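You operate a simulated robot arm through the tools that you are given. There is no shell and no other tool. Be economical: measure what you need, move in short steps, check, and stop when the job is done.

You are at the controls of a simulated robot arm. One attempt, no reset.

JOB
Put the pink holder on the blue bench top away on the low shelf of the blue lab bench. Close the bottom drawer of the blue cabinet. Take the black lens on the teal-legged table top and put it away on the optics bench top. Put the flat grey block marked "G265" from the long beige table top on the low shelf of the blue-legged table and the flat grey block labelled "G250" on the teal-legged table top. Open the third drawer from the top of the blue cabinet, take the folded grey cloth from the blue-legged table top and leave it in the inside from the top of the third drawer of the blue cabinet and shut the drawer again. Open the door of the dry box. Do these in any order.

The check looks at the end state, three seconds after you hand in, the way a careful person would. Anything else that was tipped, shoved, dropped, spilled or broken makes it a failure. Flat cloth is picked up by pressing the open fingertips on it (5 to 10 N) and closing them slowly along it; thin cloth reads only 2 to 8 mm in the jaws.

ROBOT AND FRAMES
A 7-joint arm with a two-finger parallel gripper on a trunk, on a base that drives. Base frame: it is fixed to the floor where the robot stands at the start and does not move with it; the origin is under the middle of the robot, x ahead of it, y to its left, z up; the surface under the hand at the start is at about z = 820. Units: mm, degrees, N and s.
Its first joint turns from -166.0 to 166.0 degrees. Places, roughly: black lens [750, -9000, 750]; bottom drawer of the blue cabinet [300, -2700, 200]; door of the dry box [500, -4700, 1000]; flat grey block [750, -8250, 750]; folded grey cloth (8x6x2 cm) [700, -6200, 800]; inside of the third drawer of the blue cabinet [600, -2700, 400]; low shelf of the blue lab bench [-1200, -7500, 400]; low shelf of the blue-legged table [600, -5900, 200]; optics bench top [-1200, -6100, 800]; pink holder [750, 250, 750]; teal-legged table top [700, -8900, 700]; third drawer of the blue cabinet [500, -2700, 500]. Payload 3.43 kg.
Tool frame: the origin (TCP) lies between the finger pads and is the grasp point; the fingertips stand 30 mm ahead of it; z points along the fingers, y is the line along which they close. The gripper opens to 94 mm. The fingers are 28 mm wide and 10 mm thick; the gripper's body (50 by 96 mm) begins 55 mm behind the TCP.
Orientation is told as [roll, pitch, yaw] about the base's x, y, z axes, in that order, counted from this pose: with the fingers straight down and closing along the base's y, the tool's x points along the base's -x, its y along +y and its z along -z.

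CONTROLS
- The arm moves only by the tool step_arm. Its argument "motion" is one flat list of numbers, 6 for each row, row after row: the shift along the tool's x, y, z in m, then the turn, a rotation vector about the tool's x, y, z in degrees. In form: [x, y, z, ax, ay, az, x, y, z, ax, ay, az, ...]. A call has 1 to 20 rows; each row is the pose to reach, as a shift and turn from the pose commanded when the call began, along the tool's axes at that moment. "hand" is the opening in per cent of the stroke, from 0 (shut) to 100 (fully open), set as the call begins (left out, the last holds). A row lasts 0.2 s, in which the tool goes at most 50 mm and 8.6 degrees; a call with a longer step from one row to the next is refused whole, and so is a gripper value outside its range. A pose out of reach is approached as far as the arm can. The call stops where the force on the tool passes 40 N (or 10 N more than at its start, if that is more) or the arm is blocked; 0.2 s more then pass. The fingers move at their own pace (about 45 mm/s each) and stop on an object; they squeeze with about 21 N. The grip force told is the motor's: it shows also when the fingers shut on nothing. Time passes only in rows, and 0.2 s behind the last, so rows that repeat a pose let the fingers close. It gives the time, the measured TCP pose, the force on the tool (base axes), the opening and the grip force at its end, in the units of the frame above (readings bear some noise), with the torque about the TCP (base axes, N m) and any sound that the robot's microphone picked up.
- Cameras (640 x 400 px; columns grow to the right, rows downward): "scene" is now at [520.3, 228.6, 1161.5]; the picture's right is [0.15, -0.99, 0.00], its down [-0.17, -0.03, -0.99] and it looks along [0.97, 0.15, -0.17] (base axes); focal length 214 px, centre (320, 200). "wrist" rides on the gripper at [76, 14, -103] in the tool frame; the picture's right is [-0.18, 0.98, 0.00], its down [-0.75, -0.14, -0.64] and it looks along [-0.63, -0.12, 0.77] (tool axes); focal length 243 px, centre (320, 200). There is no depth. A picture from a camera that has moved, and an enlarged one, comes with that camera's place and axes in the base frame and with its lens. The place of the scene camera against the robot may be out by one fixed shift of up to 12 mm in any direction.
- grab_frame(camera): a new picture of that camera. No time passes.
- slide_trunk(by): slides the trunk up (or, below 0, down) by that many mm; the arm and the scene camera ride with it, the base frame stays. It gives what a move gives, with no picture.
- steer(legs): drives the robot by 1 to 6 legs, each [ahead, left, turn to the left] in mm, mm and degrees, along the robot's own axes; the way and the turn of a leg run together, so that a leg with both is an arc; at most 1500 mm and 180 degrees a leg. The arm and the cameras ride along, it lands a little off, and it stops where it bumps. It gives what a move gives.
- turn_head(pan, tilt): turns the head with the scene camera to pan (to the left, within 103 degrees either way) and tilt (down, from -29 to 69), counted from straight ahead of the robot. It gives what a move gives.
- inspect(camera, box): a new picture of the part [left, top, right, bottom] of that camera's present view, enlarged. No time passes.
- hand_in(): hands the job in; it is judged then, once.

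Work in short steps. Places have to be worked out from the pictures, the camera data and where the tool is seen: move nearer, look again, correct. Check each grasp and each placing, and mend what went wrong. You have 207 turns and 200 pictures in all, those below and enlarged ones among them. Open the gripper and draw the arm clear of the work before you hand the job in, unless the task says otherwise; then end with one line.

The tools are called after "Call:" as name(argument=value, ...) on one line, values as JSON. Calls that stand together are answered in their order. step_arm: Moves the arm, as the interface text tells. Its arguments: {"type":"object","properties":{"motion":{"type":"array","items":{"type":"number"}},"hand":{"type":"number"}},"required":["motion"]} The other tools are called the same way: slide_trunk (by) slides the trunk up or down; steer (legs) drives the base; turn_head (pan, tilt) turns the head that bears the scene camera; grab_frame (camera) takes a picture; inspect (camera, box) takes an enlarged picture of a part of a camera's view; hand_in () hands the job in.

At the start:

```text
clock: 0.0
position: [637.5, 278.1, 1097.9]
ee_rot: [0.0, 0.0, 0.0]
contact_force: [0.2, 0.1, -0.2]
wrist_torque: [0.01, 0.01, 0.0]
finger_gap: 94.1
grasp_force: 0.0
trunk travel left (down, up): [-225.0, 265.0]
robot x, y, heading: [0.2, -2.3, -0.4]
head pan, tilt: [8.9, 9.8]
```

scene: 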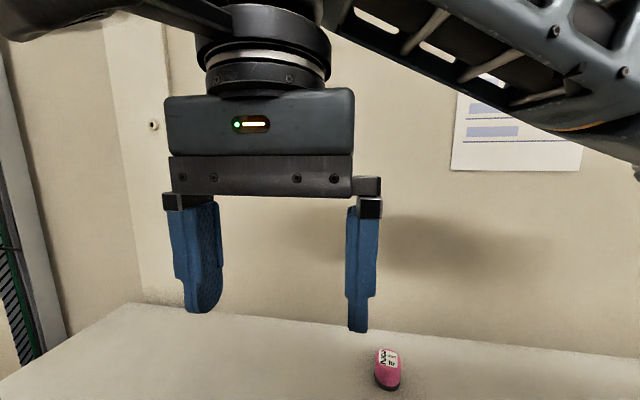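
wrist: 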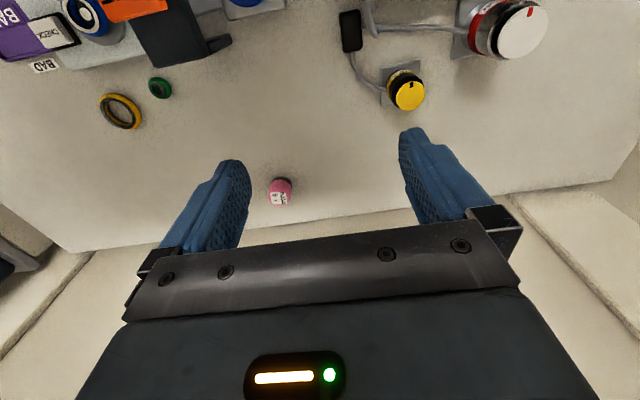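

The pink holder works out at about [822, 166, 835] from both pictures. I look closer at it before moving.

Call:
inspect(camera="wrist", box=[220, 140, 340, 215])

Call:
inspect(camera="scene", box=[330, 325, 450, 400])

```text
5.33 times, centred on (280, 178) of wrist
camera zoom: at [561.0, 291.4, 1201.0], right [0.18, 0.98, 0.0], down [0.75, -0.14, 0.64], along [0.63, -0.12, -0.77], focal length 1294 px, centre (533, 320)
```

zoom: 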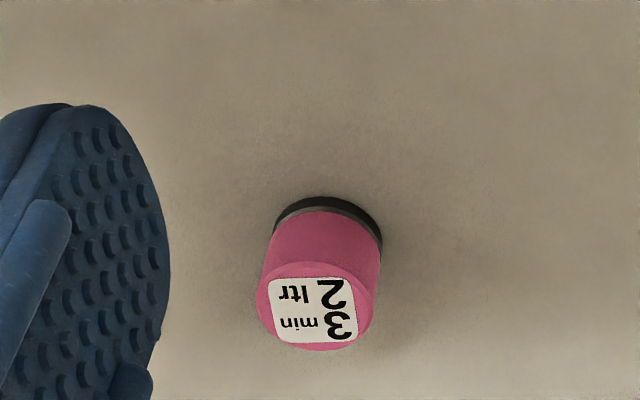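

```text
5.33 times, centred on (390, 362) of scene
camera zoom: at [520.3, 228.6, 1161.5], right [0.15, -0.99, 0.0], down [-0.17, -0.03, -0.99], along [0.97, 0.15, -0.17], focal length 1144 px, centre (-53, -667)
```

zoom: 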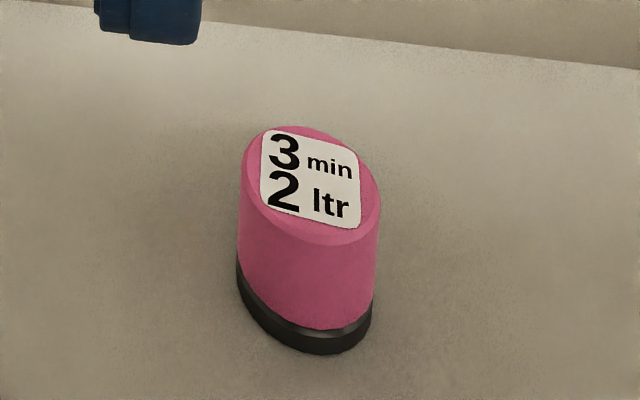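

A cylinder about 38 mm across and 40 tall. I move above it and check.

Call:
step_arm(motion=[-0.03, -0.0185, 0.028, 0, 0, 0, -0.06, -0.037, 0.056, 0, 0, 0, -0.09, -0.0555, 0.084, 0, 0, 0, -0.12, -0.074, 0.112, 0, 0, 0, -0.15, -0.0925, 0.14, 0, 0, 0, -0.1825, -0.111, 0.168, 0, 0, 0, -0.1825, -0.111, 0.168, 0, 0, 0], hand=100)

Call:
grab_frame(camera="wrist")

```text
clock: 1.6
position: [819.6, 166.4, 926.5]
ee_rot: [0.0, 0.0, 0.0]
contact_force: [0.4, 0.6, -1.9]
wrist_torque: [0.02, -0.03, -0.02]
finger_gap: 94.1
grasp_force: 0.0
trunk travel left (down, up): [-225.0, 265.0]
robot x, y, heading: [1.8, 0.4, 0.1]
head pan, tilt: [8.9, 9.8]
```

```text
195 pictures are left
camera wrist: at [743.4, 180.9, 1030.8], right [0.18, 0.98, 0.0], down [0.75, -0.14, 0.64], along [0.63, -0.12, -0.77], focal length 243 px, centre (320, 200)
```

wrist: 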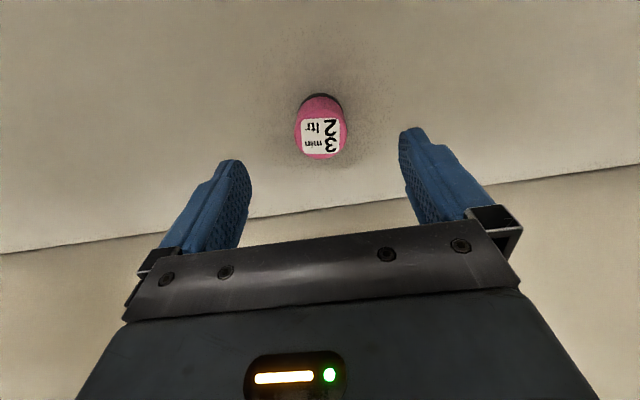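

Well centred. I lower to z ≈ 855 and close.

Call:
step_arm(motion=[-0.002, 0, 0.035, 0, 0, 0, -0.002, 0, 0.06, 0, 0, 0, -0.002, 0, 0.073, 0, 0, 0])

Call:
step_arm(motion=[0, 0, 0, 0, 0, 0, 0, 0, 0, 0, 0, 0, 0, 0, 0, 0, 0, 0, 0, 0, 0, 0, 0, 0], hand=0)

Call:
step_arm(motion=[0, 0, -0.04, 0, 0, 0, 0, 0, -0.08, 0, 0, 0, 0, 0, -0.12, 0, 0, 0])

Call:
grab_frame(camera="wrist")

```text
clock: 2.4
position: [821.4, 165.4, 856.9]
ee_rot: [0.0, 0.1, 0.0]
contact_force: [-0.1, 0.5, 0.5]
wrist_torque: [-0.03, -0.01, 0.01]
finger_gap: 94.0
grasp_force: 0.0
trunk travel left (down, up): [-225.0, 265.0]
robot x, y, heading: [-0.1, 0.4, -0.0]
head pan, tilt: [8.9, 9.8]
```

```text
clock: 3.4
position: [820.6, 167.0, 856.9]
ee_rot: [0.0, 0.1, -0.1]
contact_force: [1.7, 0.2, 0.2]
wrist_torque: [0.02, 0.03, 0.0]
finger_gap: 39.0
grasp_force: 20.9
trunk travel left (down, up): [-225.0, 265.0]
robot x, y, heading: [-1.2, -0.1, -0.1]
head pan, tilt: [8.9, 9.8]
```

```text
clock: 4.2
position: [820.9, 167.1, 975.3]
ee_rot: [-0.1, 0.1, 0.0]
contact_force: [1.0, 0.1, -0.5]
wrist_torque: [0.02, 0.02, -0.02]
finger_gap: 0.0
grasp_force: 21.3
trunk travel left (down, up): [-225.0, 265.0]
robot x, y, heading: [-2.5, -0.4, -0.0]
head pan, tilt: [8.9, 9.8]
```

```text
194 pictures are left
camera wrist: at [745.8, 180.3, 1079.7], right [0.18, 0.98, 0.0], down [0.75, -0.14, 0.64], along [0.63, -0.12, -0.77], focal length 243 px, centre (320, 200)
```

wrist: 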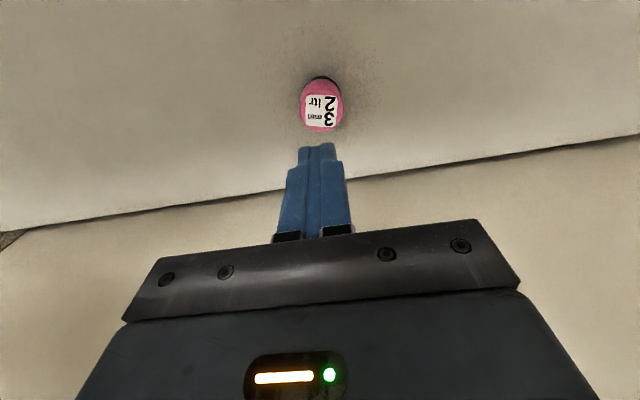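

It slipped out, still upright. I reopen, go deeper and lift gently.

Call:
step_arm(motion=[0, 0, 0, 0, 0, 0, 0, 0, 0, 0, 0, 0, 0, 0, 0, 0, 0, 0, 0, 0, 0, 0, 0, 0, 0, 0, 0, 0, 0, 0, 0, 0, 0.04, 0, 0, 0, 0, 0, 0.08, 0, 0, 0, 0, 0, 0.11, 0, 0, 0, 0, 0, 0.12, 0, 0, 0, 0, 0, 0.1235, 0, 0, 0], hand=100)

Call:
step_arm(motion=[0, 0, 0, 0, 0, 0, 0, 0, 0, 0, 0, 0, 0, 0, 0, 0, 0, 0, 0, 0, 0, 0, 0, 0, 0, 0, 0, 0, 0, 0, 0, 0, 0, 0, 0, 0], hand=0)

Call:
step_arm(motion=[0, 0, -0.002, 0, 0, 0, 0, 0, -0.005, 0, 0, 0, 0, 0, -0.01, 0, 0, 0, 0, 0, -0.015, 0, 0, 0])

Call:
grab_frame(camera="wrist")

```text
clock: 6.4
position: [821.6, 166.8, 853.1]
ee_rot: [0.1, 0.0, 0.0]
contact_force: [0.1, -0.8, 0.5]
wrist_torque: [-0.01, -0.03, -0.02]
finger_gap: 94.3
grasp_force: 0.0
trunk travel left (down, up): [-225.0, 265.0]
robot x, y, heading: [5.2, 3.5, -0.2]
head pan, tilt: [8.9, 9.8]
```

```text
clock: 7.8
position: [821.2, 166.5, 852.8]
ee_rot: [-0.1, 0.0, 0.0]
contact_force: [0.4, 0.8, 1.3]
wrist_torque: [-0.03, -0.01, 0.01]
finger_gap: 38.2
grasp_force: 21.0
trunk travel left (down, up): [-225.0, 265.0]
robot x, y, heading: [2.2, -2.1, -0.3]
head pan, tilt: [8.9, 9.8]
```

```text
clock: 8.8
position: [821.7, 166.8, 868.5]
ee_rot: [0.0, 0.0, 0.1]
contact_force: [0.6, 1.2, -1.5]
wrist_torque: [0.01, -0.01, -0.01]
finger_gap: 38.4
grasp_force: 20.3
trunk travel left (down, up): [-225.0, 265.0]
robot x, y, heading: [1.3, -2.6, 0.1]
head pan, tilt: [8.9, 9.8]
```

```text
193 pictures are left
camera wrist: at [745.8, 180.8, 971.4], right [0.18, 0.98, 0.0], down [0.75, -0.14, 0.64], along [0.63, -0.12, -0.77], focal length 243 px, centre (320, 200)
```

wrist: 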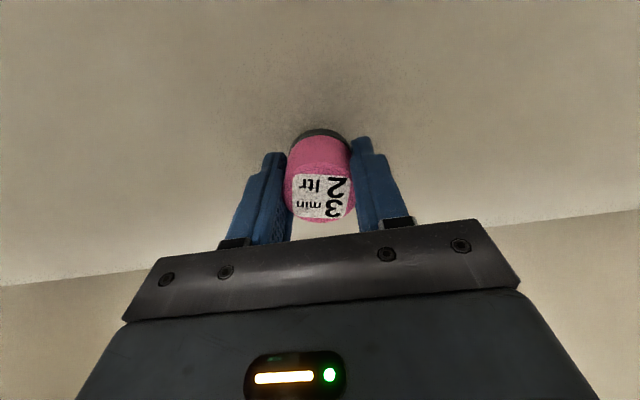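

It may be held this time; I lift further slowly and check.

Call:
step_arm(motion=[0, 0, -0.01, 0, 0, 0, 0, 0, -0.02, 0, 0, 0, 0, 0, -0.03, 0, 0, 0, 0, 0, -0.04, 0, 0, 0, 0, 0, -0.055, 0, 0, 0, 0, 0, -0.07, 0, 0, 0, 0, 0, -0.085, 0, 0, 0, 0, 0, -0.1, 0, 0, 0, 0, 0, -0.12, 0, 0, 0])

Call:
grab_frame(camera="wrist")

```text
clock: 10.8
position: [823.2, 166.0, 985.8]
ee_rot: [0.0, 0.0, -0.1]
contact_force: [-0.4, 0.1, -1.8]
wrist_torque: [0.0, 0.0, 0.02]
finger_gap: 38.3
grasp_force: 20.5
trunk travel left (down, up): [-225.0, 265.0]
robot x, y, heading: [-0.0, -1.6, 0.1]
head pan, tilt: [8.9, 9.8]
```

```text
192 pictures are left
camera wrist: at [745.3, 179.1, 1090.0], right [0.18, 0.98, 0.0], down [0.75, -0.14, 0.64], along [0.63, -0.12, -0.77], focal length 243 px, centre (320, 200)
```

wrist: 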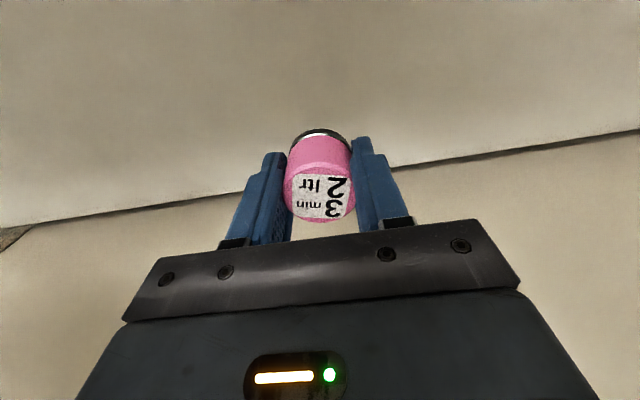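

Held well. I look to the right (along −y) and left before driving.

Call:
turn_head(pan=-90, tilt=15)

Call:
grab_frame(camera="scene")

Call:
turn_head(pan=100, tilt=20)

Call:
grab_frame(camera="scene")

```text
clock: 12.6
position: [820.6, 165.1, 986.2]
ee_rot: [0.0, 0.0, 0.0]
contact_force: [1.1, 0.6, -0.8]
wrist_torque: [0.02, -0.01, -0.01]
finger_gap: 38.4
grasp_force: 21.0
trunk travel left (down, up): [-225.0, 265.0]
robot x, y, heading: [-0.3, 0.1, -0.1]
head pan, tilt: [-90.0, 15.0]
```

```text
191 pictures are left
camera scene: at [428.5, 120.8, 1153.1], right [-1.0, 0.0, 0.0], down [0.0, 0.26, -0.97], along [0.0, -0.97, -0.26], focal length 214 px, centre (320, 200)
```

scene: 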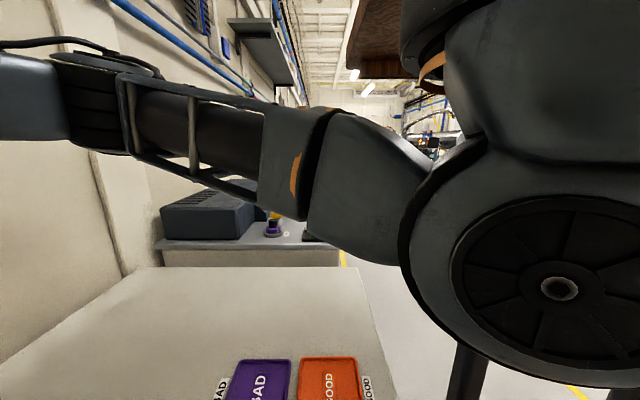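

```text
clock: 15.4
position: [821.2, 165.4, 986.1]
ee_rot: [0.0, 0.1, 0.0]
contact_force: [0.8, 0.9, -0.4]
wrist_torque: [-0.01, 0.0, -0.01]
finger_gap: 38.4
grasp_force: 21.3
trunk travel left (down, up): [-225.0, 265.0]
robot x, y, heading: [-3.4, -0.5, 0.3]
head pan, tilt: [100.0, 20.0]
```

```text
190 pictures are left
camera scene: at [412.3, 305.9, 1145.0], right [0.98, 0.17, 0.0], down [0.06, -0.34, -0.94], along [-0.16, 0.93, -0.34], focal length 214 px, centre (320, 200)
```

scene: 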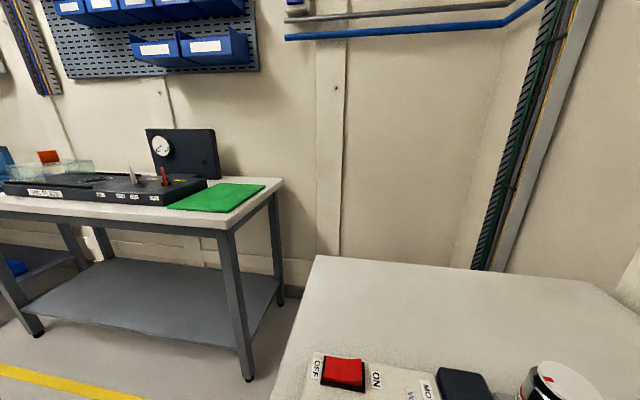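

I back away from the table, then turn right to face along the aisle and look.

Call:
steer(legs=[[-450, 0, 0], [0, 0, -90]])

Call:
turn_head(pan=0, tilt=10)

Call:
grab_frame(camera="scene")

Call:
turn_head(pan=-60, tilt=15)

Call:
grab_frame(camera="scene")

Call:
turn_head(pan=50, tilt=15)

Call:
grab_frame(camera="scene")

```text
clock: 21.9
position: [-272.6, -822.7, 986.9]
ee_rot: [0.0, 0.0, -89.4]
contact_force: [0.1, -0.2, -1.4]
wrist_torque: [0.02, -0.04, -0.02]
finger_gap: 38.4
grasp_force: 21.2
trunk travel left (down, up): [-225.0, 265.0]
robot x, y, heading: [-445.9, -2.0, -89.6]
head pan, tilt: [100.0, 20.0]
```

```text
clock: 23.6
position: [-273.5, -822.1, 986.1]
ee_rot: [0.0, -0.1, -89.5]
contact_force: [-0.4, -0.3, -1.6]
wrist_torque: [0.0, 0.0, -0.03]
finger_gap: 38.3
grasp_force: 21.7
trunk travel left (down, up): [-225.0, 265.0]
robot x, y, heading: [-445.8, -2.2, -89.1]
head pan, tilt: [0.0, 10.0]
```

```text
189 pictures are left
camera scene: at [-220.4, -515.7, 1161.2], right [-1.0, -0.01, 0.0], down [0.0, 0.17, -0.98], along [0.01, -0.98, -0.17], focal length 214 px, centre (320, 200)
```

scene: 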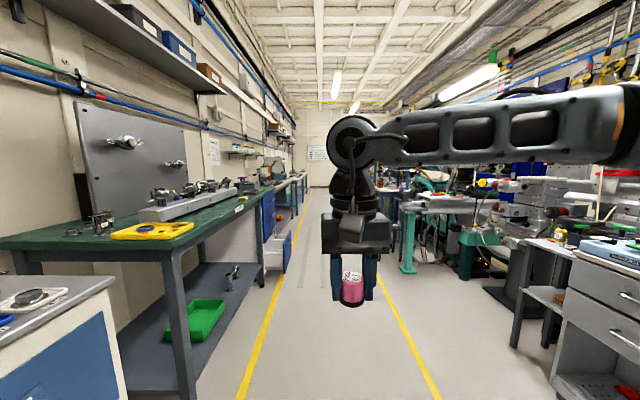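

```text
clock: 24.9
position: [-273.4, -822.8, 985.6]
ee_rot: [-0.1, 0.0, -89.4]
contact_force: [0.0, -0.3, -1.3]
wrist_torque: [-0.02, 0.04, 0.02]
finger_gap: 38.6
grasp_force: 20.7
trunk travel left (down, up): [-225.0, 265.0]
robot x, y, heading: [-445.5, -2.3, -89.5]
head pan, tilt: [-60.0, 15.0]
```

```text
188 pictures are left
camera scene: at [-301.8, -470.3, 1153.1], right [-0.51, 0.86, 0.0], down [0.22, 0.13, -0.97], along [-0.83, -0.49, -0.26], focal length 214 px, centre (320, 200)
```

scene: 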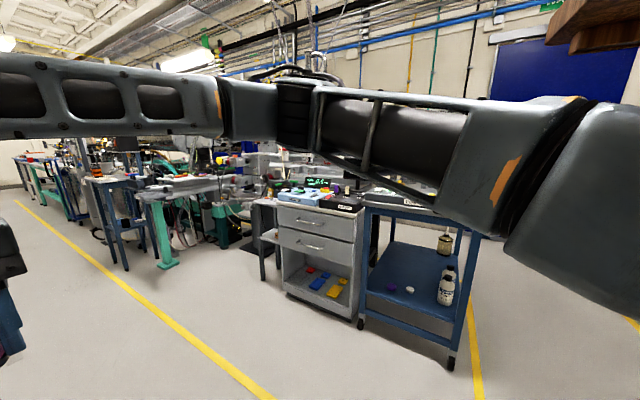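

```text
clock: 26.8
position: [-272.9, -820.8, 986.0]
ee_rot: [0.0, 0.0, -89.5]
contact_force: [-0.9, 0.4, -0.7]
wrist_torque: [-0.01, 0.02, 0.02]
finger_gap: 38.4
grasp_force: 21.2
trunk travel left (down, up): [-225.0, 265.0]
robot x, y, heading: [-446.9, -2.6, -89.2]
head pan, tilt: [50.0, 15.0]
```

```text
187 pictures are left
camera scene: at [-149.3, -482.1, 1153.1], right [-0.64, -0.77, 0.0], down [-0.2, 0.16, -0.97], along [0.75, -0.61, -0.26], focal length 214 px, centre (320, 200)
```

scene: 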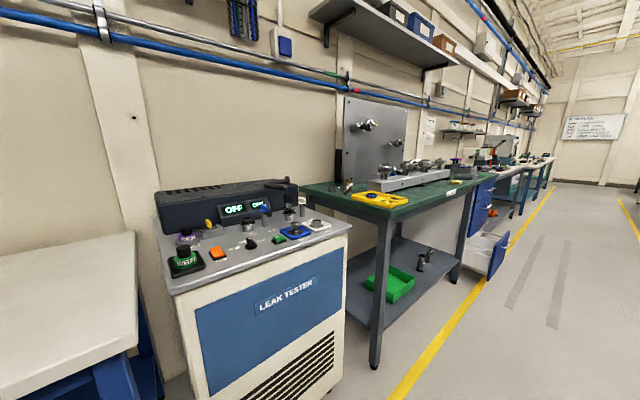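

The aisle is clear (yellow lines at x ≈ −795 and 185). I drive down it toward the blue lab bench.

Call:
steer(legs=[[1500, 100, -0.5], [1500, 0, 0], [1500, 0, 0], [1400, 0, 0]])

Call:
turn_head(pan=-35, tilt=15)

Call:
grab_frame(camera="scene")

Call:
turn_head(pan=40, tilt=15)

Call:
grab_frame(camera="scene")

```text
refused: leg 1 is longer than a leg can be; nothing moved
```

```text
clock: 28.4
position: [-274.2, -821.7, 986.9]
ee_rot: [0.0, -0.1, -89.3]
contact_force: [0.6, 0.4, -0.2]
wrist_torque: [-0.02, -0.02, 0.04]
finger_gap: 38.3
grasp_force: 21.0
trunk travel left (down, up): [-225.0, 265.0]
robot x, y, heading: [-443.8, -3.3, -89.3]
head pan, tilt: [-35.0, 15.0]
```

```text
186 pictures are left
camera scene: at [-274.2, -499.8, 1153.1], right [-0.83, 0.56, 0.0], down [0.15, 0.21, -0.97], along [-0.55, -0.8, -0.26], focal length 214 px, centre (320, 200)
```

scene: 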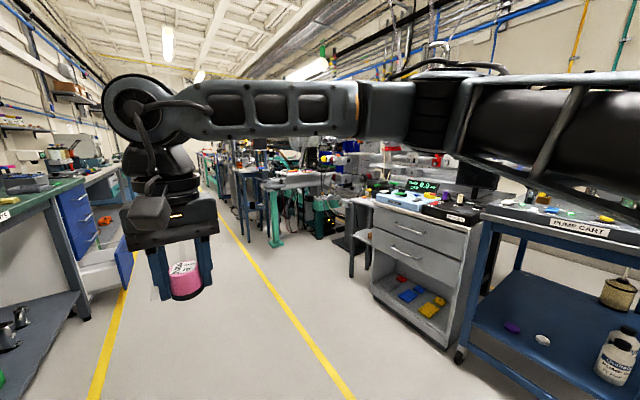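

```text
clock: 29.9
position: [-273.5, -822.1, 985.5]
ee_rot: [0.0, 0.0, -89.4]
contact_force: [-0.2, -1.2, -1.1]
wrist_torque: [0.02, -0.01, 0.0]
finger_gap: 38.1
grasp_force: 21.7
trunk travel left (down, up): [-225.0, 265.0]
robot x, y, heading: [-446.8, -3.9, -89.4]
head pan, tilt: [40.0, 15.0]
```

```text
185 pictures are left
camera scene: at [-160.7, -493.8, 1153.1], right [-0.76, -0.65, 0.0], down [-0.17, 0.2, -0.97], along [0.63, -0.73, -0.26], focal length 214 px, centre (320, 200)
```

scene: 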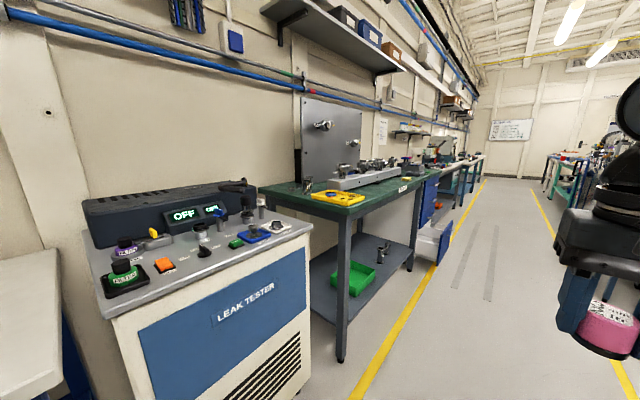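

The leg was too long; I drive with slightly shorter legs.

Call:
steer(legs=[[1450, 100, -0.5], [1500, 0, 0], [1500, 0, 0], [1450, 0, 0]])

Call:
turn_head(pan=-35, tilt=15)

Call:
grab_frame(camera="scene")

Call:
turn_head(pan=40, tilt=15)

Call:
grab_frame(camera="scene")

```text
clock: 57.9
position: [-156.6, -6716.6, 986.9]
ee_rot: [0.0, 0.0, -90.7]
contact_force: [-0.2, 0.7, -0.9]
wrist_torque: [0.01, -0.04, 0.02]
finger_gap: 38.2
grasp_force: 21.0
trunk travel left (down, up): [-225.0, 265.0]
robot x, y, heading: [-312.4, -5893.0, -90.7]
head pan, tilt: [40.0, 15.0]
```

```text
clock: 59.4
position: [-157.6, -6717.7, 985.8]
ee_rot: [0.0, 0.1, -90.8]
contact_force: [1.0, -1.0, -0.9]
wrist_torque: [-0.05, 0.02, 0.01]
finger_gap: 38.1
grasp_force: 21.0
trunk travel left (down, up): [-225.0, 265.0]
robot x, y, heading: [-310.6, -5896.6, -90.6]
head pan, tilt: [-35.0, 15.0]
```

```text
184 pictures are left
camera scene: at [-151.0, -6394.8, 1153.1], right [-0.81, 0.58, 0.0], down [0.15, 0.21, -0.97], along [-0.56, -0.78, -0.26], focal length 214 px, centre (320, 200)
```

scene: 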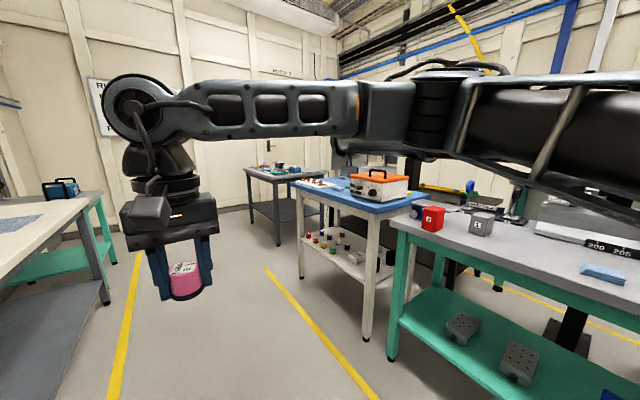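

```text
clock: 60.9
position: [-156.9, -6717.4, 987.1]
ee_rot: [0.0, -0.1, -90.7]
contact_force: [0.0, -0.3, -0.6]
wrist_torque: [0.0, 0.0, 0.03]
finger_gap: 38.1
grasp_force: 20.3
trunk travel left (down, up): [-225.0, 265.0]
robot x, y, heading: [-315.3, -5891.2, -90.7]
head pan, tilt: [40.0, 15.0]
```

```text
183 pictures are left
camera scene: at [-37.5, -6391.2, 1153.1], right [-0.77, -0.63, 0.0], down [-0.16, 0.2, -0.97], along [0.61, -0.75, -0.26], focal length 214 px, centre (320, 200)
```

scene: 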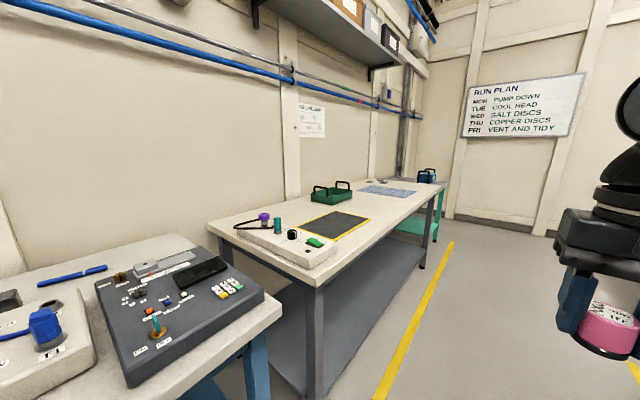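

Blue-topped bench with the orange box is the target: front about x = −980, y −7060…−7810. I retract and raise the hand slightly, then drive alongside it and face it.

Call:
step_arm(motion=[0.03, -0.02, -0.01, 0, 0, 0, 0.06, -0.04, -0.02, 0, 0, 0, 0.09, -0.06, -0.04, 0, 0, 0, 0.12, -0.08, -0.06, 0, 0, 0, 0.15, -0.1, -0.08, 0, 0, 0, 0.18, -0.13, -0.1, 0, 0, 0, 0.2, -0.15, -0.12, 0, 0, 0])

Call:
steer(legs=[[1350, 60, 0], [0, 0, -89]])

Call:
turn_head(pan=0, tilt=30)

Call:
grab_frame(camera="scene")

```text
clock: 62.5
position: [-303.7, -6514.8, 1105.7]
ee_rot: [0.0, 0.0, -90.7]
contact_force: [0.4, 0.0, -1.4]
wrist_torque: [0.0, 0.0, -0.02]
finger_gap: 38.3
grasp_force: 20.9
trunk travel left (down, up): [-225.0, 265.0]
robot x, y, heading: [-313.4, -5890.7, -90.5]
head pan, tilt: [40.0, 15.0]
```

```text
clock: 73.0
position: [-873.5, -7248.8, 1106.0]
ee_rot: [0.0, 0.1, 179.9]
contact_force: [0.2, 0.2, -0.2]
wrist_torque: [-0.02, 0.01, 0.03]
finger_gap: 38.4
grasp_force: 21.7
trunk travel left (down, up): [-225.0, 265.0]
robot x, y, heading: [-255.5, -7234.7, 179.7]
head pan, tilt: [40.0, 15.0]
```

```text
clock: 74.1
position: [-874.0, -7249.5, 1106.4]
ee_rot: [0.0, 0.0, 179.9]
contact_force: [-1.0, -1.2, -1.2]
wrist_torque: [0.0, 0.02, 0.0]
finger_gap: 38.4
grasp_force: 21.0
trunk travel left (down, up): [-225.0, 265.0]
robot x, y, heading: [-252.3, -7234.3, 179.9]
head pan, tilt: [0.0, 30.0]
```

```text
182 pictures are left
camera scene: at [-758.8, -7449.0, 1128.9], right [0.0, 1.0, 0.0], down [0.5, 0.0, -0.87], along [-0.87, 0.0, -0.5], focal length 214 px, centre (320, 200)
```

scene: 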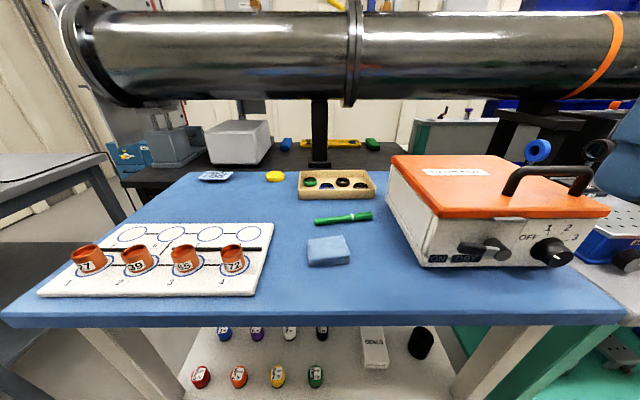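

The spot [−1035, −7300] on the bench top is free. I'll set the holder down there temporarily to regrasp it with a tilted tool that fits under the bench top.

Call:
step_arm(motion=[-0.04, 0.012, 0.01, 0, 0, 0, -0.08, 0.025, 0.03, 0, 0, 0, -0.12, 0.038, 0.06, 0, 0, 0, -0.15, 0.05, 0.09, 0, 0, 0, -0.161, 0.0505, 0.13, 0, 0, 0, -0.161, 0.0505, 0.17, 0, 0, 0, -0.161, 0.0505, 0.21, 0, 0, 0, -0.161, 0.0505, 0.25, 0, 0, 0, -0.161, 0.0505, 0.28, 0, 0, 0])

Call:
grab_frame(camera="scene")

Call:
grab_frame(camera="wrist")

```text
refused: row 3 steps farther than a row can; nothing moved
```

```text
181 pictures are left
camera scene: at [-758.8, -7449.0, 1128.9], right [0.0, 1.0, 0.0], down [0.5, 0.0, -0.87], along [-0.87, 0.0, -0.5], focal length 214 px, centre (320, 200)
```

scene: 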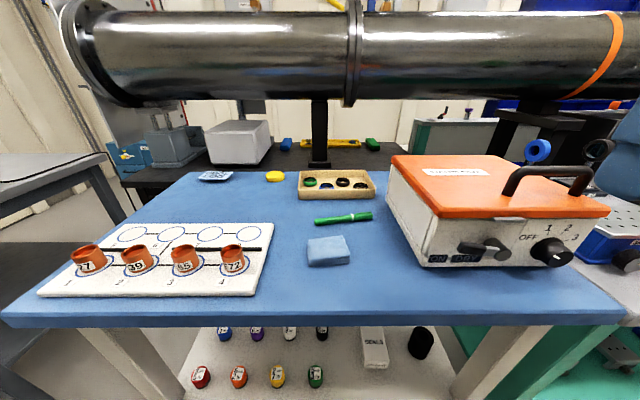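

```text
180 pictures are left
camera wrist: at [-798.1, -7263.8, 1209.7], right [-0.19, -0.98, 0.0], down [-0.75, 0.14, 0.64], along [-0.63, 0.12, -0.77], focal length 243 px, centre (320, 200)
```

wrist: 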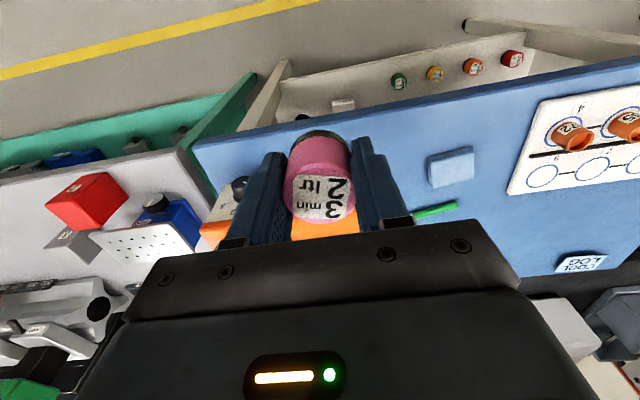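

I repeat with smaller steps.

Call:
step_arm(motion=[-0.03, 0.01, 0.01, 0, 0, 0, -0.065, 0.02, 0.03, 0, 0, 0, -0.1, 0.03, 0.05, 0, 0, 0, -0.13, 0.04, 0.08, 0, 0, 0, -0.155, 0.0505, 0.115, 0, 0, 0, -0.161, 0.0505, 0.16, 0, 0, 0, -0.161, 0.0505, 0.2, 0, 0, 0, -0.161, 0.0505, 0.24, 0, 0, 0, -0.161, 0.0505, 0.27, 0, 0, 0, -0.161, 0.0505, 0.28, 0, 0, 0])

Call:
grab_frame(camera="scene")

Call:
grab_frame(camera="wrist")

```text
clock: 75.3
position: [-1017.1, -7293.9, 1013.7]
ee_rot: [0.0, -0.3, 180.0]
contact_force: [8.6, 0.3, 20.8]
wrist_torque: [0.46, -0.49, -0.14]
finger_gap: 38.6
grasp_force: 20.5
trunk travel left (down, up): [-225.0, 265.0]
robot x, y, heading: [-250.7, -7234.1, 180.0]
head pan, tilt: [0.0, 30.0]
stopped in row 5: the force on the tool passed its limit at 93 N (the readings are from after the stop); the commanded pose is now the measured one
```

```text
179 pictures are left
camera scene: at [-757.9, -7448.8, 1129.7], right [0.0, 1.0, 0.0], down [0.5, 0.0, -0.87], along [-0.87, 0.0, -0.5], focal length 214 px, centre (320, 200)
```

scene: 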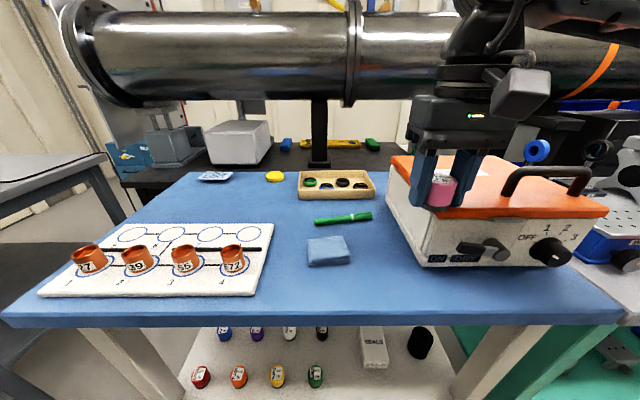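

```text
178 pictures are left
camera wrist: at [-940.2, -7307.1, 1117.1], right [-0.18, -0.98, 0.0], down [-0.75, 0.14, 0.65], along [-0.63, 0.12, -0.76], focal length 243 px, centre (320, 200)
```

wrist: 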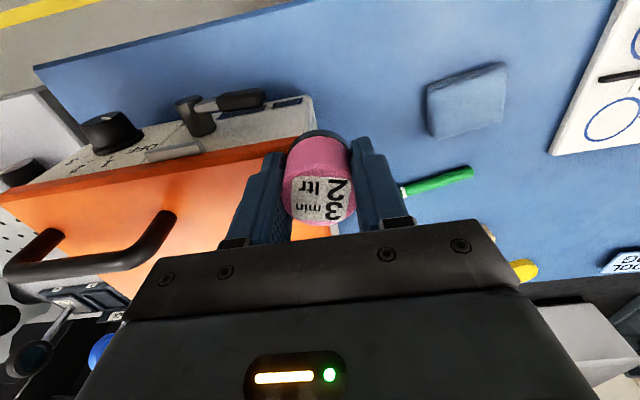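

I hit the top of the orange box: so the bench is higher and nearer than I judged (top z ≈ 895, front edge x ≈ −905). The box did not move. I lift and go to a free spot at [−940, −7375].

Call:
step_arm(motion=[0, 0, -0.03, 0, 0, 0, 0, 0, -0.05, 0, 0, 0, 0.02, 0.02, -0.05, 0, 0, 0, 0.05, 0.05, -0.05, 0, 0, 0, 0.077, 0.081, -0.04, 0, 0, 0, 0.077, 0.081, -0.01, 0, 0, 0, 0.077, 0.081, 0.02, 0, 0, 0, 0.077, 0.081, 0.05, 0, 0, 0, 0.077, 0.081, 0.06, 0, 0, 0])

Call:
grab_frame(camera="scene")

Call:
grab_frame(camera="wrist")

```text
clock: 77.3
position: [-941.9, -7374.4, 951.6]
ee_rot: [0.0, -0.3, 179.9]
contact_force: [-0.4, -0.4, -0.8]
wrist_torque: [-0.03, 0.03, 0.04]
finger_gap: 38.2
grasp_force: 21.0
trunk travel left (down, up): [-225.0, 265.0]
robot x, y, heading: [-251.7, -7234.2, 179.9]
head pan, tilt: [0.0, 30.0]
```

```text
177 pictures are left
camera scene: at [-758.7, -7449.0, 1128.9], right [0.0, 1.0, 0.0], down [0.5, 0.0, -0.87], along [-0.87, 0.0, -0.5], focal length 214 px, centre (320, 200)
```

scene: 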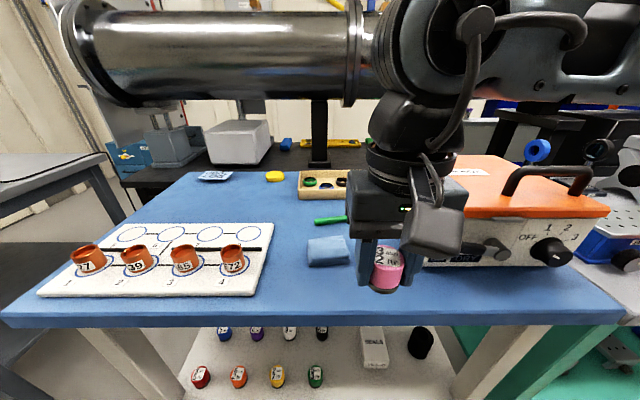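

```text
176 pictures are left
camera wrist: at [-864.9, -7387.9, 1055.3], right [-0.19, -0.98, 0.0], down [-0.75, 0.14, 0.64], along [-0.63, 0.12, -0.76], focal length 243 px, centre (320, 200)
```

wrist: 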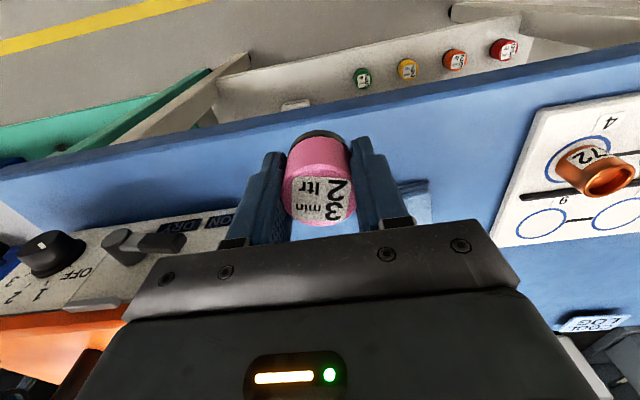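

Slightly too near the edge; I shift inward and lower slowly until contact.

Call:
step_arm(motion=[-0.028, -0.014, 0, 0, 0, 0, -0.028, -0.014, 0.006, 0, 0, 0, -0.028, -0.014, 0.01, 0, 0, 0, -0.028, -0.014, 0.013, 0, 0, 0, -0.028, -0.014, 0.016, 0, 0, 0, -0.028, -0.014, 0.019, 0, 0, 0, -0.028, -0.014, 0.021, 0, 0, 0, -0.028, -0.014, 0.023, 0, 0, 0, -0.028, -0.014, 0.025, 0, 0, 0, -0.028, -0.014, 0.027, 0, 0, 0, -0.028, -0.014, 0.029, 0, 0, 0, -0.028, -0.014, 0.031, 0, 0, 0, -0.028, -0.014, 0.033, 0, 0, 0, -0.028, -0.014, 0.035, 0, 0, 0, -0.028, -0.014, 0.037, 0, 0, 0])

Call:
grab_frame(camera="scene")

```text
clock: 80.5
position: [-968.7, -7358.4, 914.9]
ee_rot: [0.0, -0.2, 179.9]
contact_force: [-0.8, 0.1, -1.0]
wrist_torque: [0.02, 0.01, 0.02]
finger_gap: 38.3
grasp_force: 20.8
trunk travel left (down, up): [-225.0, 265.0]
robot x, y, heading: [-253.6, -7234.5, 179.8]
head pan, tilt: [0.0, 30.0]
```

```text
175 pictures are left
camera scene: at [-758.8, -7448.9, 1128.9], right [0.0, 1.0, 0.0], down [0.5, 0.0, -0.87], along [-0.87, 0.0, -0.5], focal length 214 px, centre (320, 200)
```

scene: 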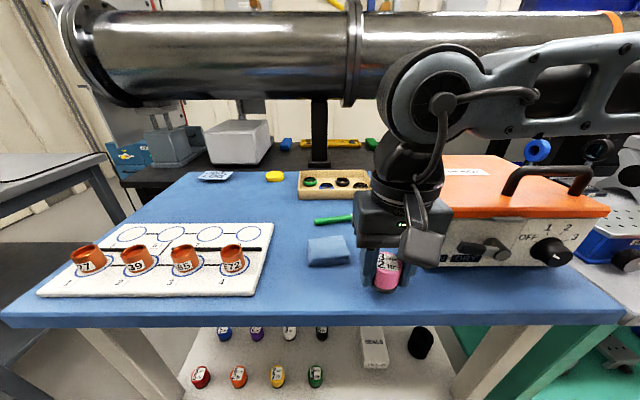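

No contact yet; triangulating the edge from both cameras gives bench z ≈ 860, edge x ≈ −930. I keep lowering slowly.

Call:
step_arm(motion=[0, 0, 0.004, 0, 0, 0, 0, 0, 0.008, 0, 0, 0, 0, 0, 0.012, 0, 0, 0, 0, 0, 0.014, 0, 0, 0, 0, 0, 0.016, 0, 0, 0, 0, 0, 0.018, 0, 0, 0, 0, 0, 0.02, 0, 0, 0, 0, 0, 0.022, 0, 0, 0, 0, 0, 0.024, 0, 0, 0, 0, 0, 0.026, 0, 0, 0, 0, 0, 0.028, 0, 0, 0, 0, 0, 0.03, 0, 0, 0, 0, 0, 0.032, 0, 0, 0, 0, 0, 0.034, 0, 0, 0, 0, 0, 0.036, 0, 0, 0, 0, 0, 0.038, 0, 0, 0, 0, 0, 0.04, 0, 0, 0])

Call:
grab_frame(camera="wrist")

```text
clock: 82.9
position: [-967.9, -7359.9, 889.4]
ee_rot: [0.1, -0.5, 179.9]
contact_force: [6.4, 6.2, 24.7]
wrist_torque: [0.56, -0.56, -0.04]
finger_gap: 38.2
grasp_force: 20.8
trunk travel left (down, up): [-225.0, 265.0]
robot x, y, heading: [-251.3, -7234.0, 180.3]
head pan, tilt: [0.0, 30.0]
stopped in row 12: the force on the tool passed its limit at 44 N (the readings are from after the stop); the commanded pose is now the measured one
```

```text
174 pictures are left
camera wrist: at [-892.3, -7373.8, 993.2], right [-0.19, -0.98, 0.0], down [-0.75, 0.14, 0.65], along [-0.64, 0.12, -0.76], focal length 243 px, centre (320, 200)
```

wrist: 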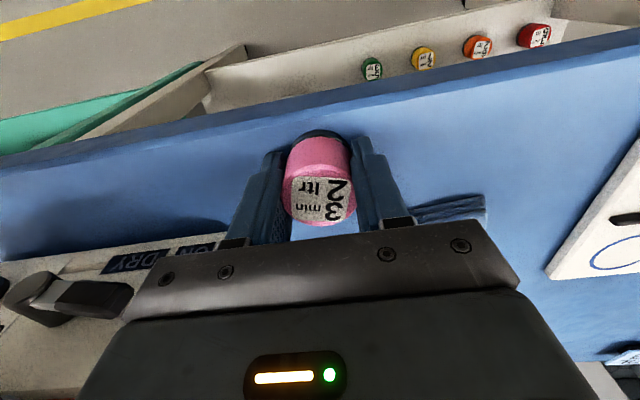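

Contact: bench top z ≈ 857. I open partly and rise straight up.

Call:
step_arm(motion=[0, 0, 0, 0, 0, 0, 0, 0, 0, 0, 0, 0, 0, 0, 0, 0, 0, 0, 0, 0, -0.015, 0, 0, 0, 0, 0, -0.04, 0, 0, 0, 0, 0, -0.08, 0, 0, 0, 0, 0, -0.12, 0, 0, 0, 0.03, 0, -0.14, 0, 0, 0, 0.06, 0, -0.15, 0, 0, 0, 0.1, 0, -0.15, 0, 0, 0], hand=62)

Call:
grab_frame(camera="wrist")

Call:
turn_head(pan=0, tilt=60)

Call:
grab_frame(camera="scene")

```text
clock: 83.7
position: [-969.1, -7363.1, 890.2]
ee_rot: [0.4, -0.6, -179.8]
contact_force: [2.4, -5.6, 16.9]
wrist_torque: [0.39, -0.29, -0.08]
finger_gap: 55.3
grasp_force: 0.0
trunk travel left (down, up): [-225.0, 265.0]
robot x, y, heading: [-252.3, -7235.4, 179.7]
head pan, tilt: [0.0, 30.0]
stopped in row 3: the force on the tool passed its limit at 41 N (the readings are from after the stop); the commanded pose is now the measured one
```

```text
173 pictures are left
camera wrist: at [-892.2, -7376.5, 993.4], right [-0.18, -0.98, 0.01], down [-0.75, 0.14, 0.65], along [-0.64, 0.11, -0.76], focal length 243 px, centre (320, 200)
```

wrist: 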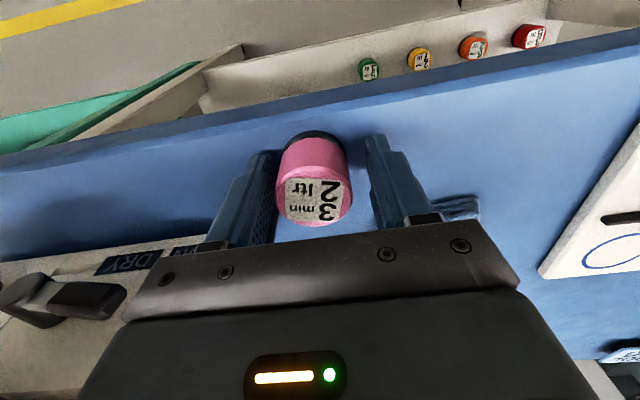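

```text
clock: 84.6
position: [-969.9, -7361.2, 890.6]
ee_rot: [0.4, -0.5, -179.9]
contact_force: [1.3, -8.0, 23.2]
wrist_torque: [0.51, -0.37, -0.11]
finger_gap: 53.6
grasp_force: 0.1
trunk travel left (down, up): [-225.0, 265.0]
robot x, y, heading: [-250.4, -7232.2, 179.8]
head pan, tilt: [0.0, 60.0]
```

```text
172 pictures are left
camera scene: at [-734.5, -7449.5, 1087.2], right [0.0, 1.0, 0.0], down [0.87, 0.0, -0.5], along [-0.5, 0.0, -0.87], focal length 214 px, centre (320, 200)
```

scene: 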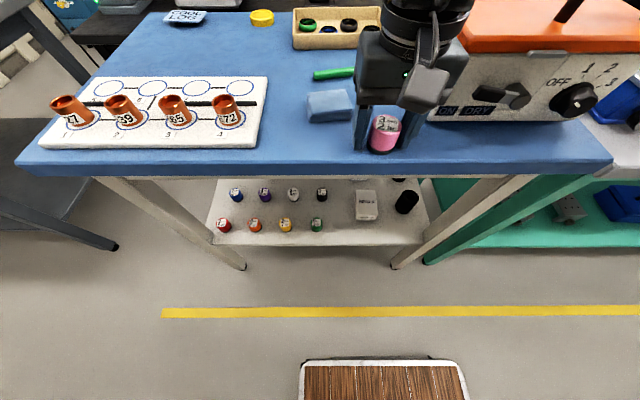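

The fingertips rest on the bench. I rise gently now.

Call:
step_arm(motion=[0, 0, -0.004, 0, 0, 0, 0, 0, -0.01, 0, 0, 0, 0, 0, -0.03, 0, 0, 0, 0, 0, -0.06, 0, 0, 0, 0, 0, -0.1, 0, 0, 0, 0.02, 0, -0.13, 0, 0, 0, 0.05, 0, -0.14, 0, 0, 0, 0.08, 0, -0.15, 0, 0, 0])

Call:
grab_frame(camera="wrist")

Call:
inspect(camera="scene", box=[180, 150, 500, 350])

```text
clock: 86.4
position: [-888.4, -7361.2, 1038.3]
ee_rot: [0.3, -0.6, -180.0]
contact_force: [-0.3, -0.3, 0.2]
wrist_torque: [-0.02, -0.01, -0.02]
finger_gap: 58.4
grasp_force: 0.1
trunk travel left (down, up): [-225.0, 265.0]
robot x, y, heading: [-254.9, -7233.1, 180.2]
head pan, tilt: [0.0, 60.0]
```

```text
171 pictures are left
camera wrist: at [-810.9, -7374.9, 1142.4], right [-0.18, -0.98, 0.01], down [-0.75, 0.14, 0.65], along [-0.64, 0.11, -0.76], focal length 243 px, centre (320, 200)
```

wrist: 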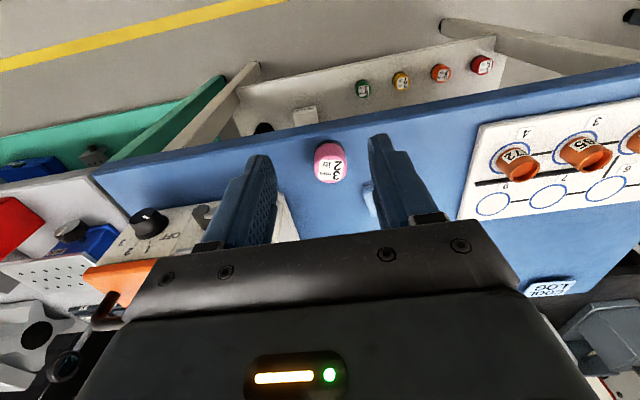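

```text
2.00 times, centred on (340, 250) of scene
camera zoom: at [-735.1, -7449.4, 1086.7], right [0.0, 1.0, 0.0], down [0.87, 0.0, -0.5], along [-0.5, 0.0, -0.87], focal length 429 px, centre (280, 100)
```

zoom: 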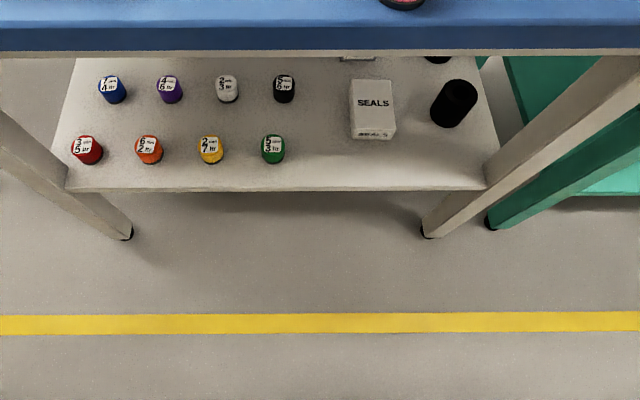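

The shelf (z ≈ 370) has free space right of the green holder, near y = −7370, x ≈ −1015. I tilt the tool 50° forward for a regrasp that will also fit under the top.

Call:
step_arm(motion=[0, 0, 0.0, 0, -8.4, 0, 0, 0, 0.01, 0, -16.8, 0, 0, 0, 0.03, 0, -25.2, 0, 0, 0, 0.05, 0, -33.6, 0, 0, 0, 0.07, 0, -42, 0, 0, 0, 0.08, 0, -50, 0, 0, 0, 0.08, 0, -50, 0], hand=75)

Call:
grab_frame(camera="wrist")

Call:
grab_frame(camera="scene")

```text
clock: 88.0
position: [-950.8, -7410.8, 951.1]
ee_rot: [0.4, -50.5, 179.7]
contact_force: [-0.1, 0.6, 0.5]
wrist_torque: [-0.02, 0.0, 0.04]
finger_gap: 70.7
grasp_force: 0.1
out of reach, approached as far as the arm can: row 3, 4, 5, 6, 7
trunk travel left (down, up): [-225.0, 265.0]
robot x, y, heading: [-250.5, -7237.7, 179.8]
head pan, tilt: [0.0, 60.0]
```

```text
169 pictures are left
camera wrist: at [-824.1, -7425.2, 959.2], right [-0.12, -0.98, 0.15], down [0.02, 0.15, 0.99], along [-0.99, 0.12, 0.0], focal length 243 px, centre (320, 200)
```

wrist: 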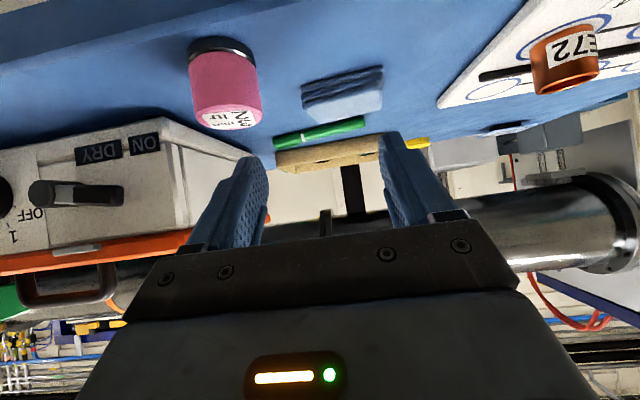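

```text
168 pictures are left
camera scene: at [-734.8, -7449.3, 1086.8], right [0.0, 1.0, 0.0], down [0.87, 0.0, -0.5], along [-0.5, 0.0, -0.87], focal length 214 px, centre (320, 200)
```

scene: 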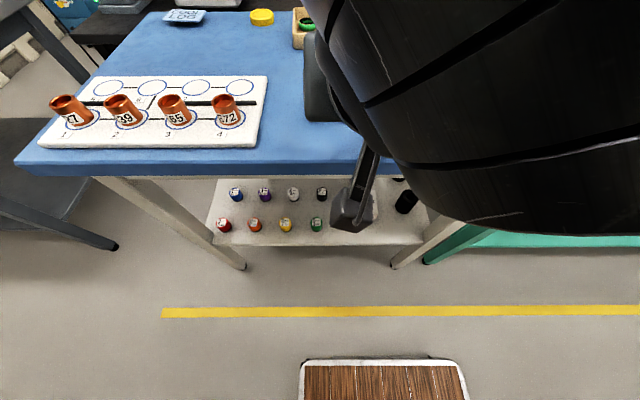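

The tilted pose is too close to the robot. I back off 200 mm and sidestep to line up.

Call:
steer(legs=[[-200, 0, 0], [0, 110, 0]])

Call:
step_arm(motion=[0, 0, 0, 0, 0, 0])

Call:
grab_frame(camera="wrist")

```text
clock: 89.8
position: [-763.4, -7415.7, 952.2]
ee_rot: [0.3, -50.5, -179.9]
contact_force: [-0.8, -0.2, 0.4]
wrist_torque: [-0.01, 0.01, 0.0]
finger_gap: 70.5
grasp_force: 0.0
trunk travel left (down, up): [-225.0, 265.0]
robot x, y, heading: [-67.2, -7233.0, -179.9]
head pan, tilt: [0.0, 60.0]
stopped in leg 1: the robot was blocked; the commanded pose is now the measured one
```

```text
clock: 90.2
position: [-765.2, -7415.5, 952.4]
ee_rot: [0.4, -50.5, -180.0]
contact_force: [-0.7, -0.6, -0.4]
wrist_torque: [-0.01, 0.02, -0.07]
finger_gap: 70.6
grasp_force: 0.0
trunk travel left (down, up): [-225.0, 265.0]
robot x, y, heading: [-63.2, -7230.6, -179.7]
head pan, tilt: [0.0, 60.0]
```

```text
167 pictures are left
camera wrist: at [-636.7, -7429.0, 959.4], right [-0.11, -0.98, 0.15], down [0.01, 0.15, 0.99], along [-0.99, 0.11, 0.0], focal length 243 px, centre (320, 200)
```

wrist: 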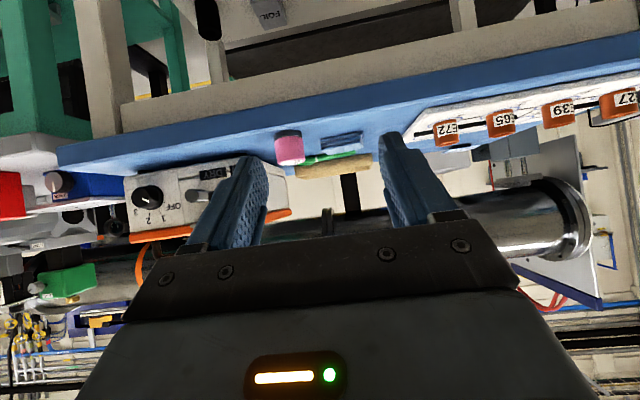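

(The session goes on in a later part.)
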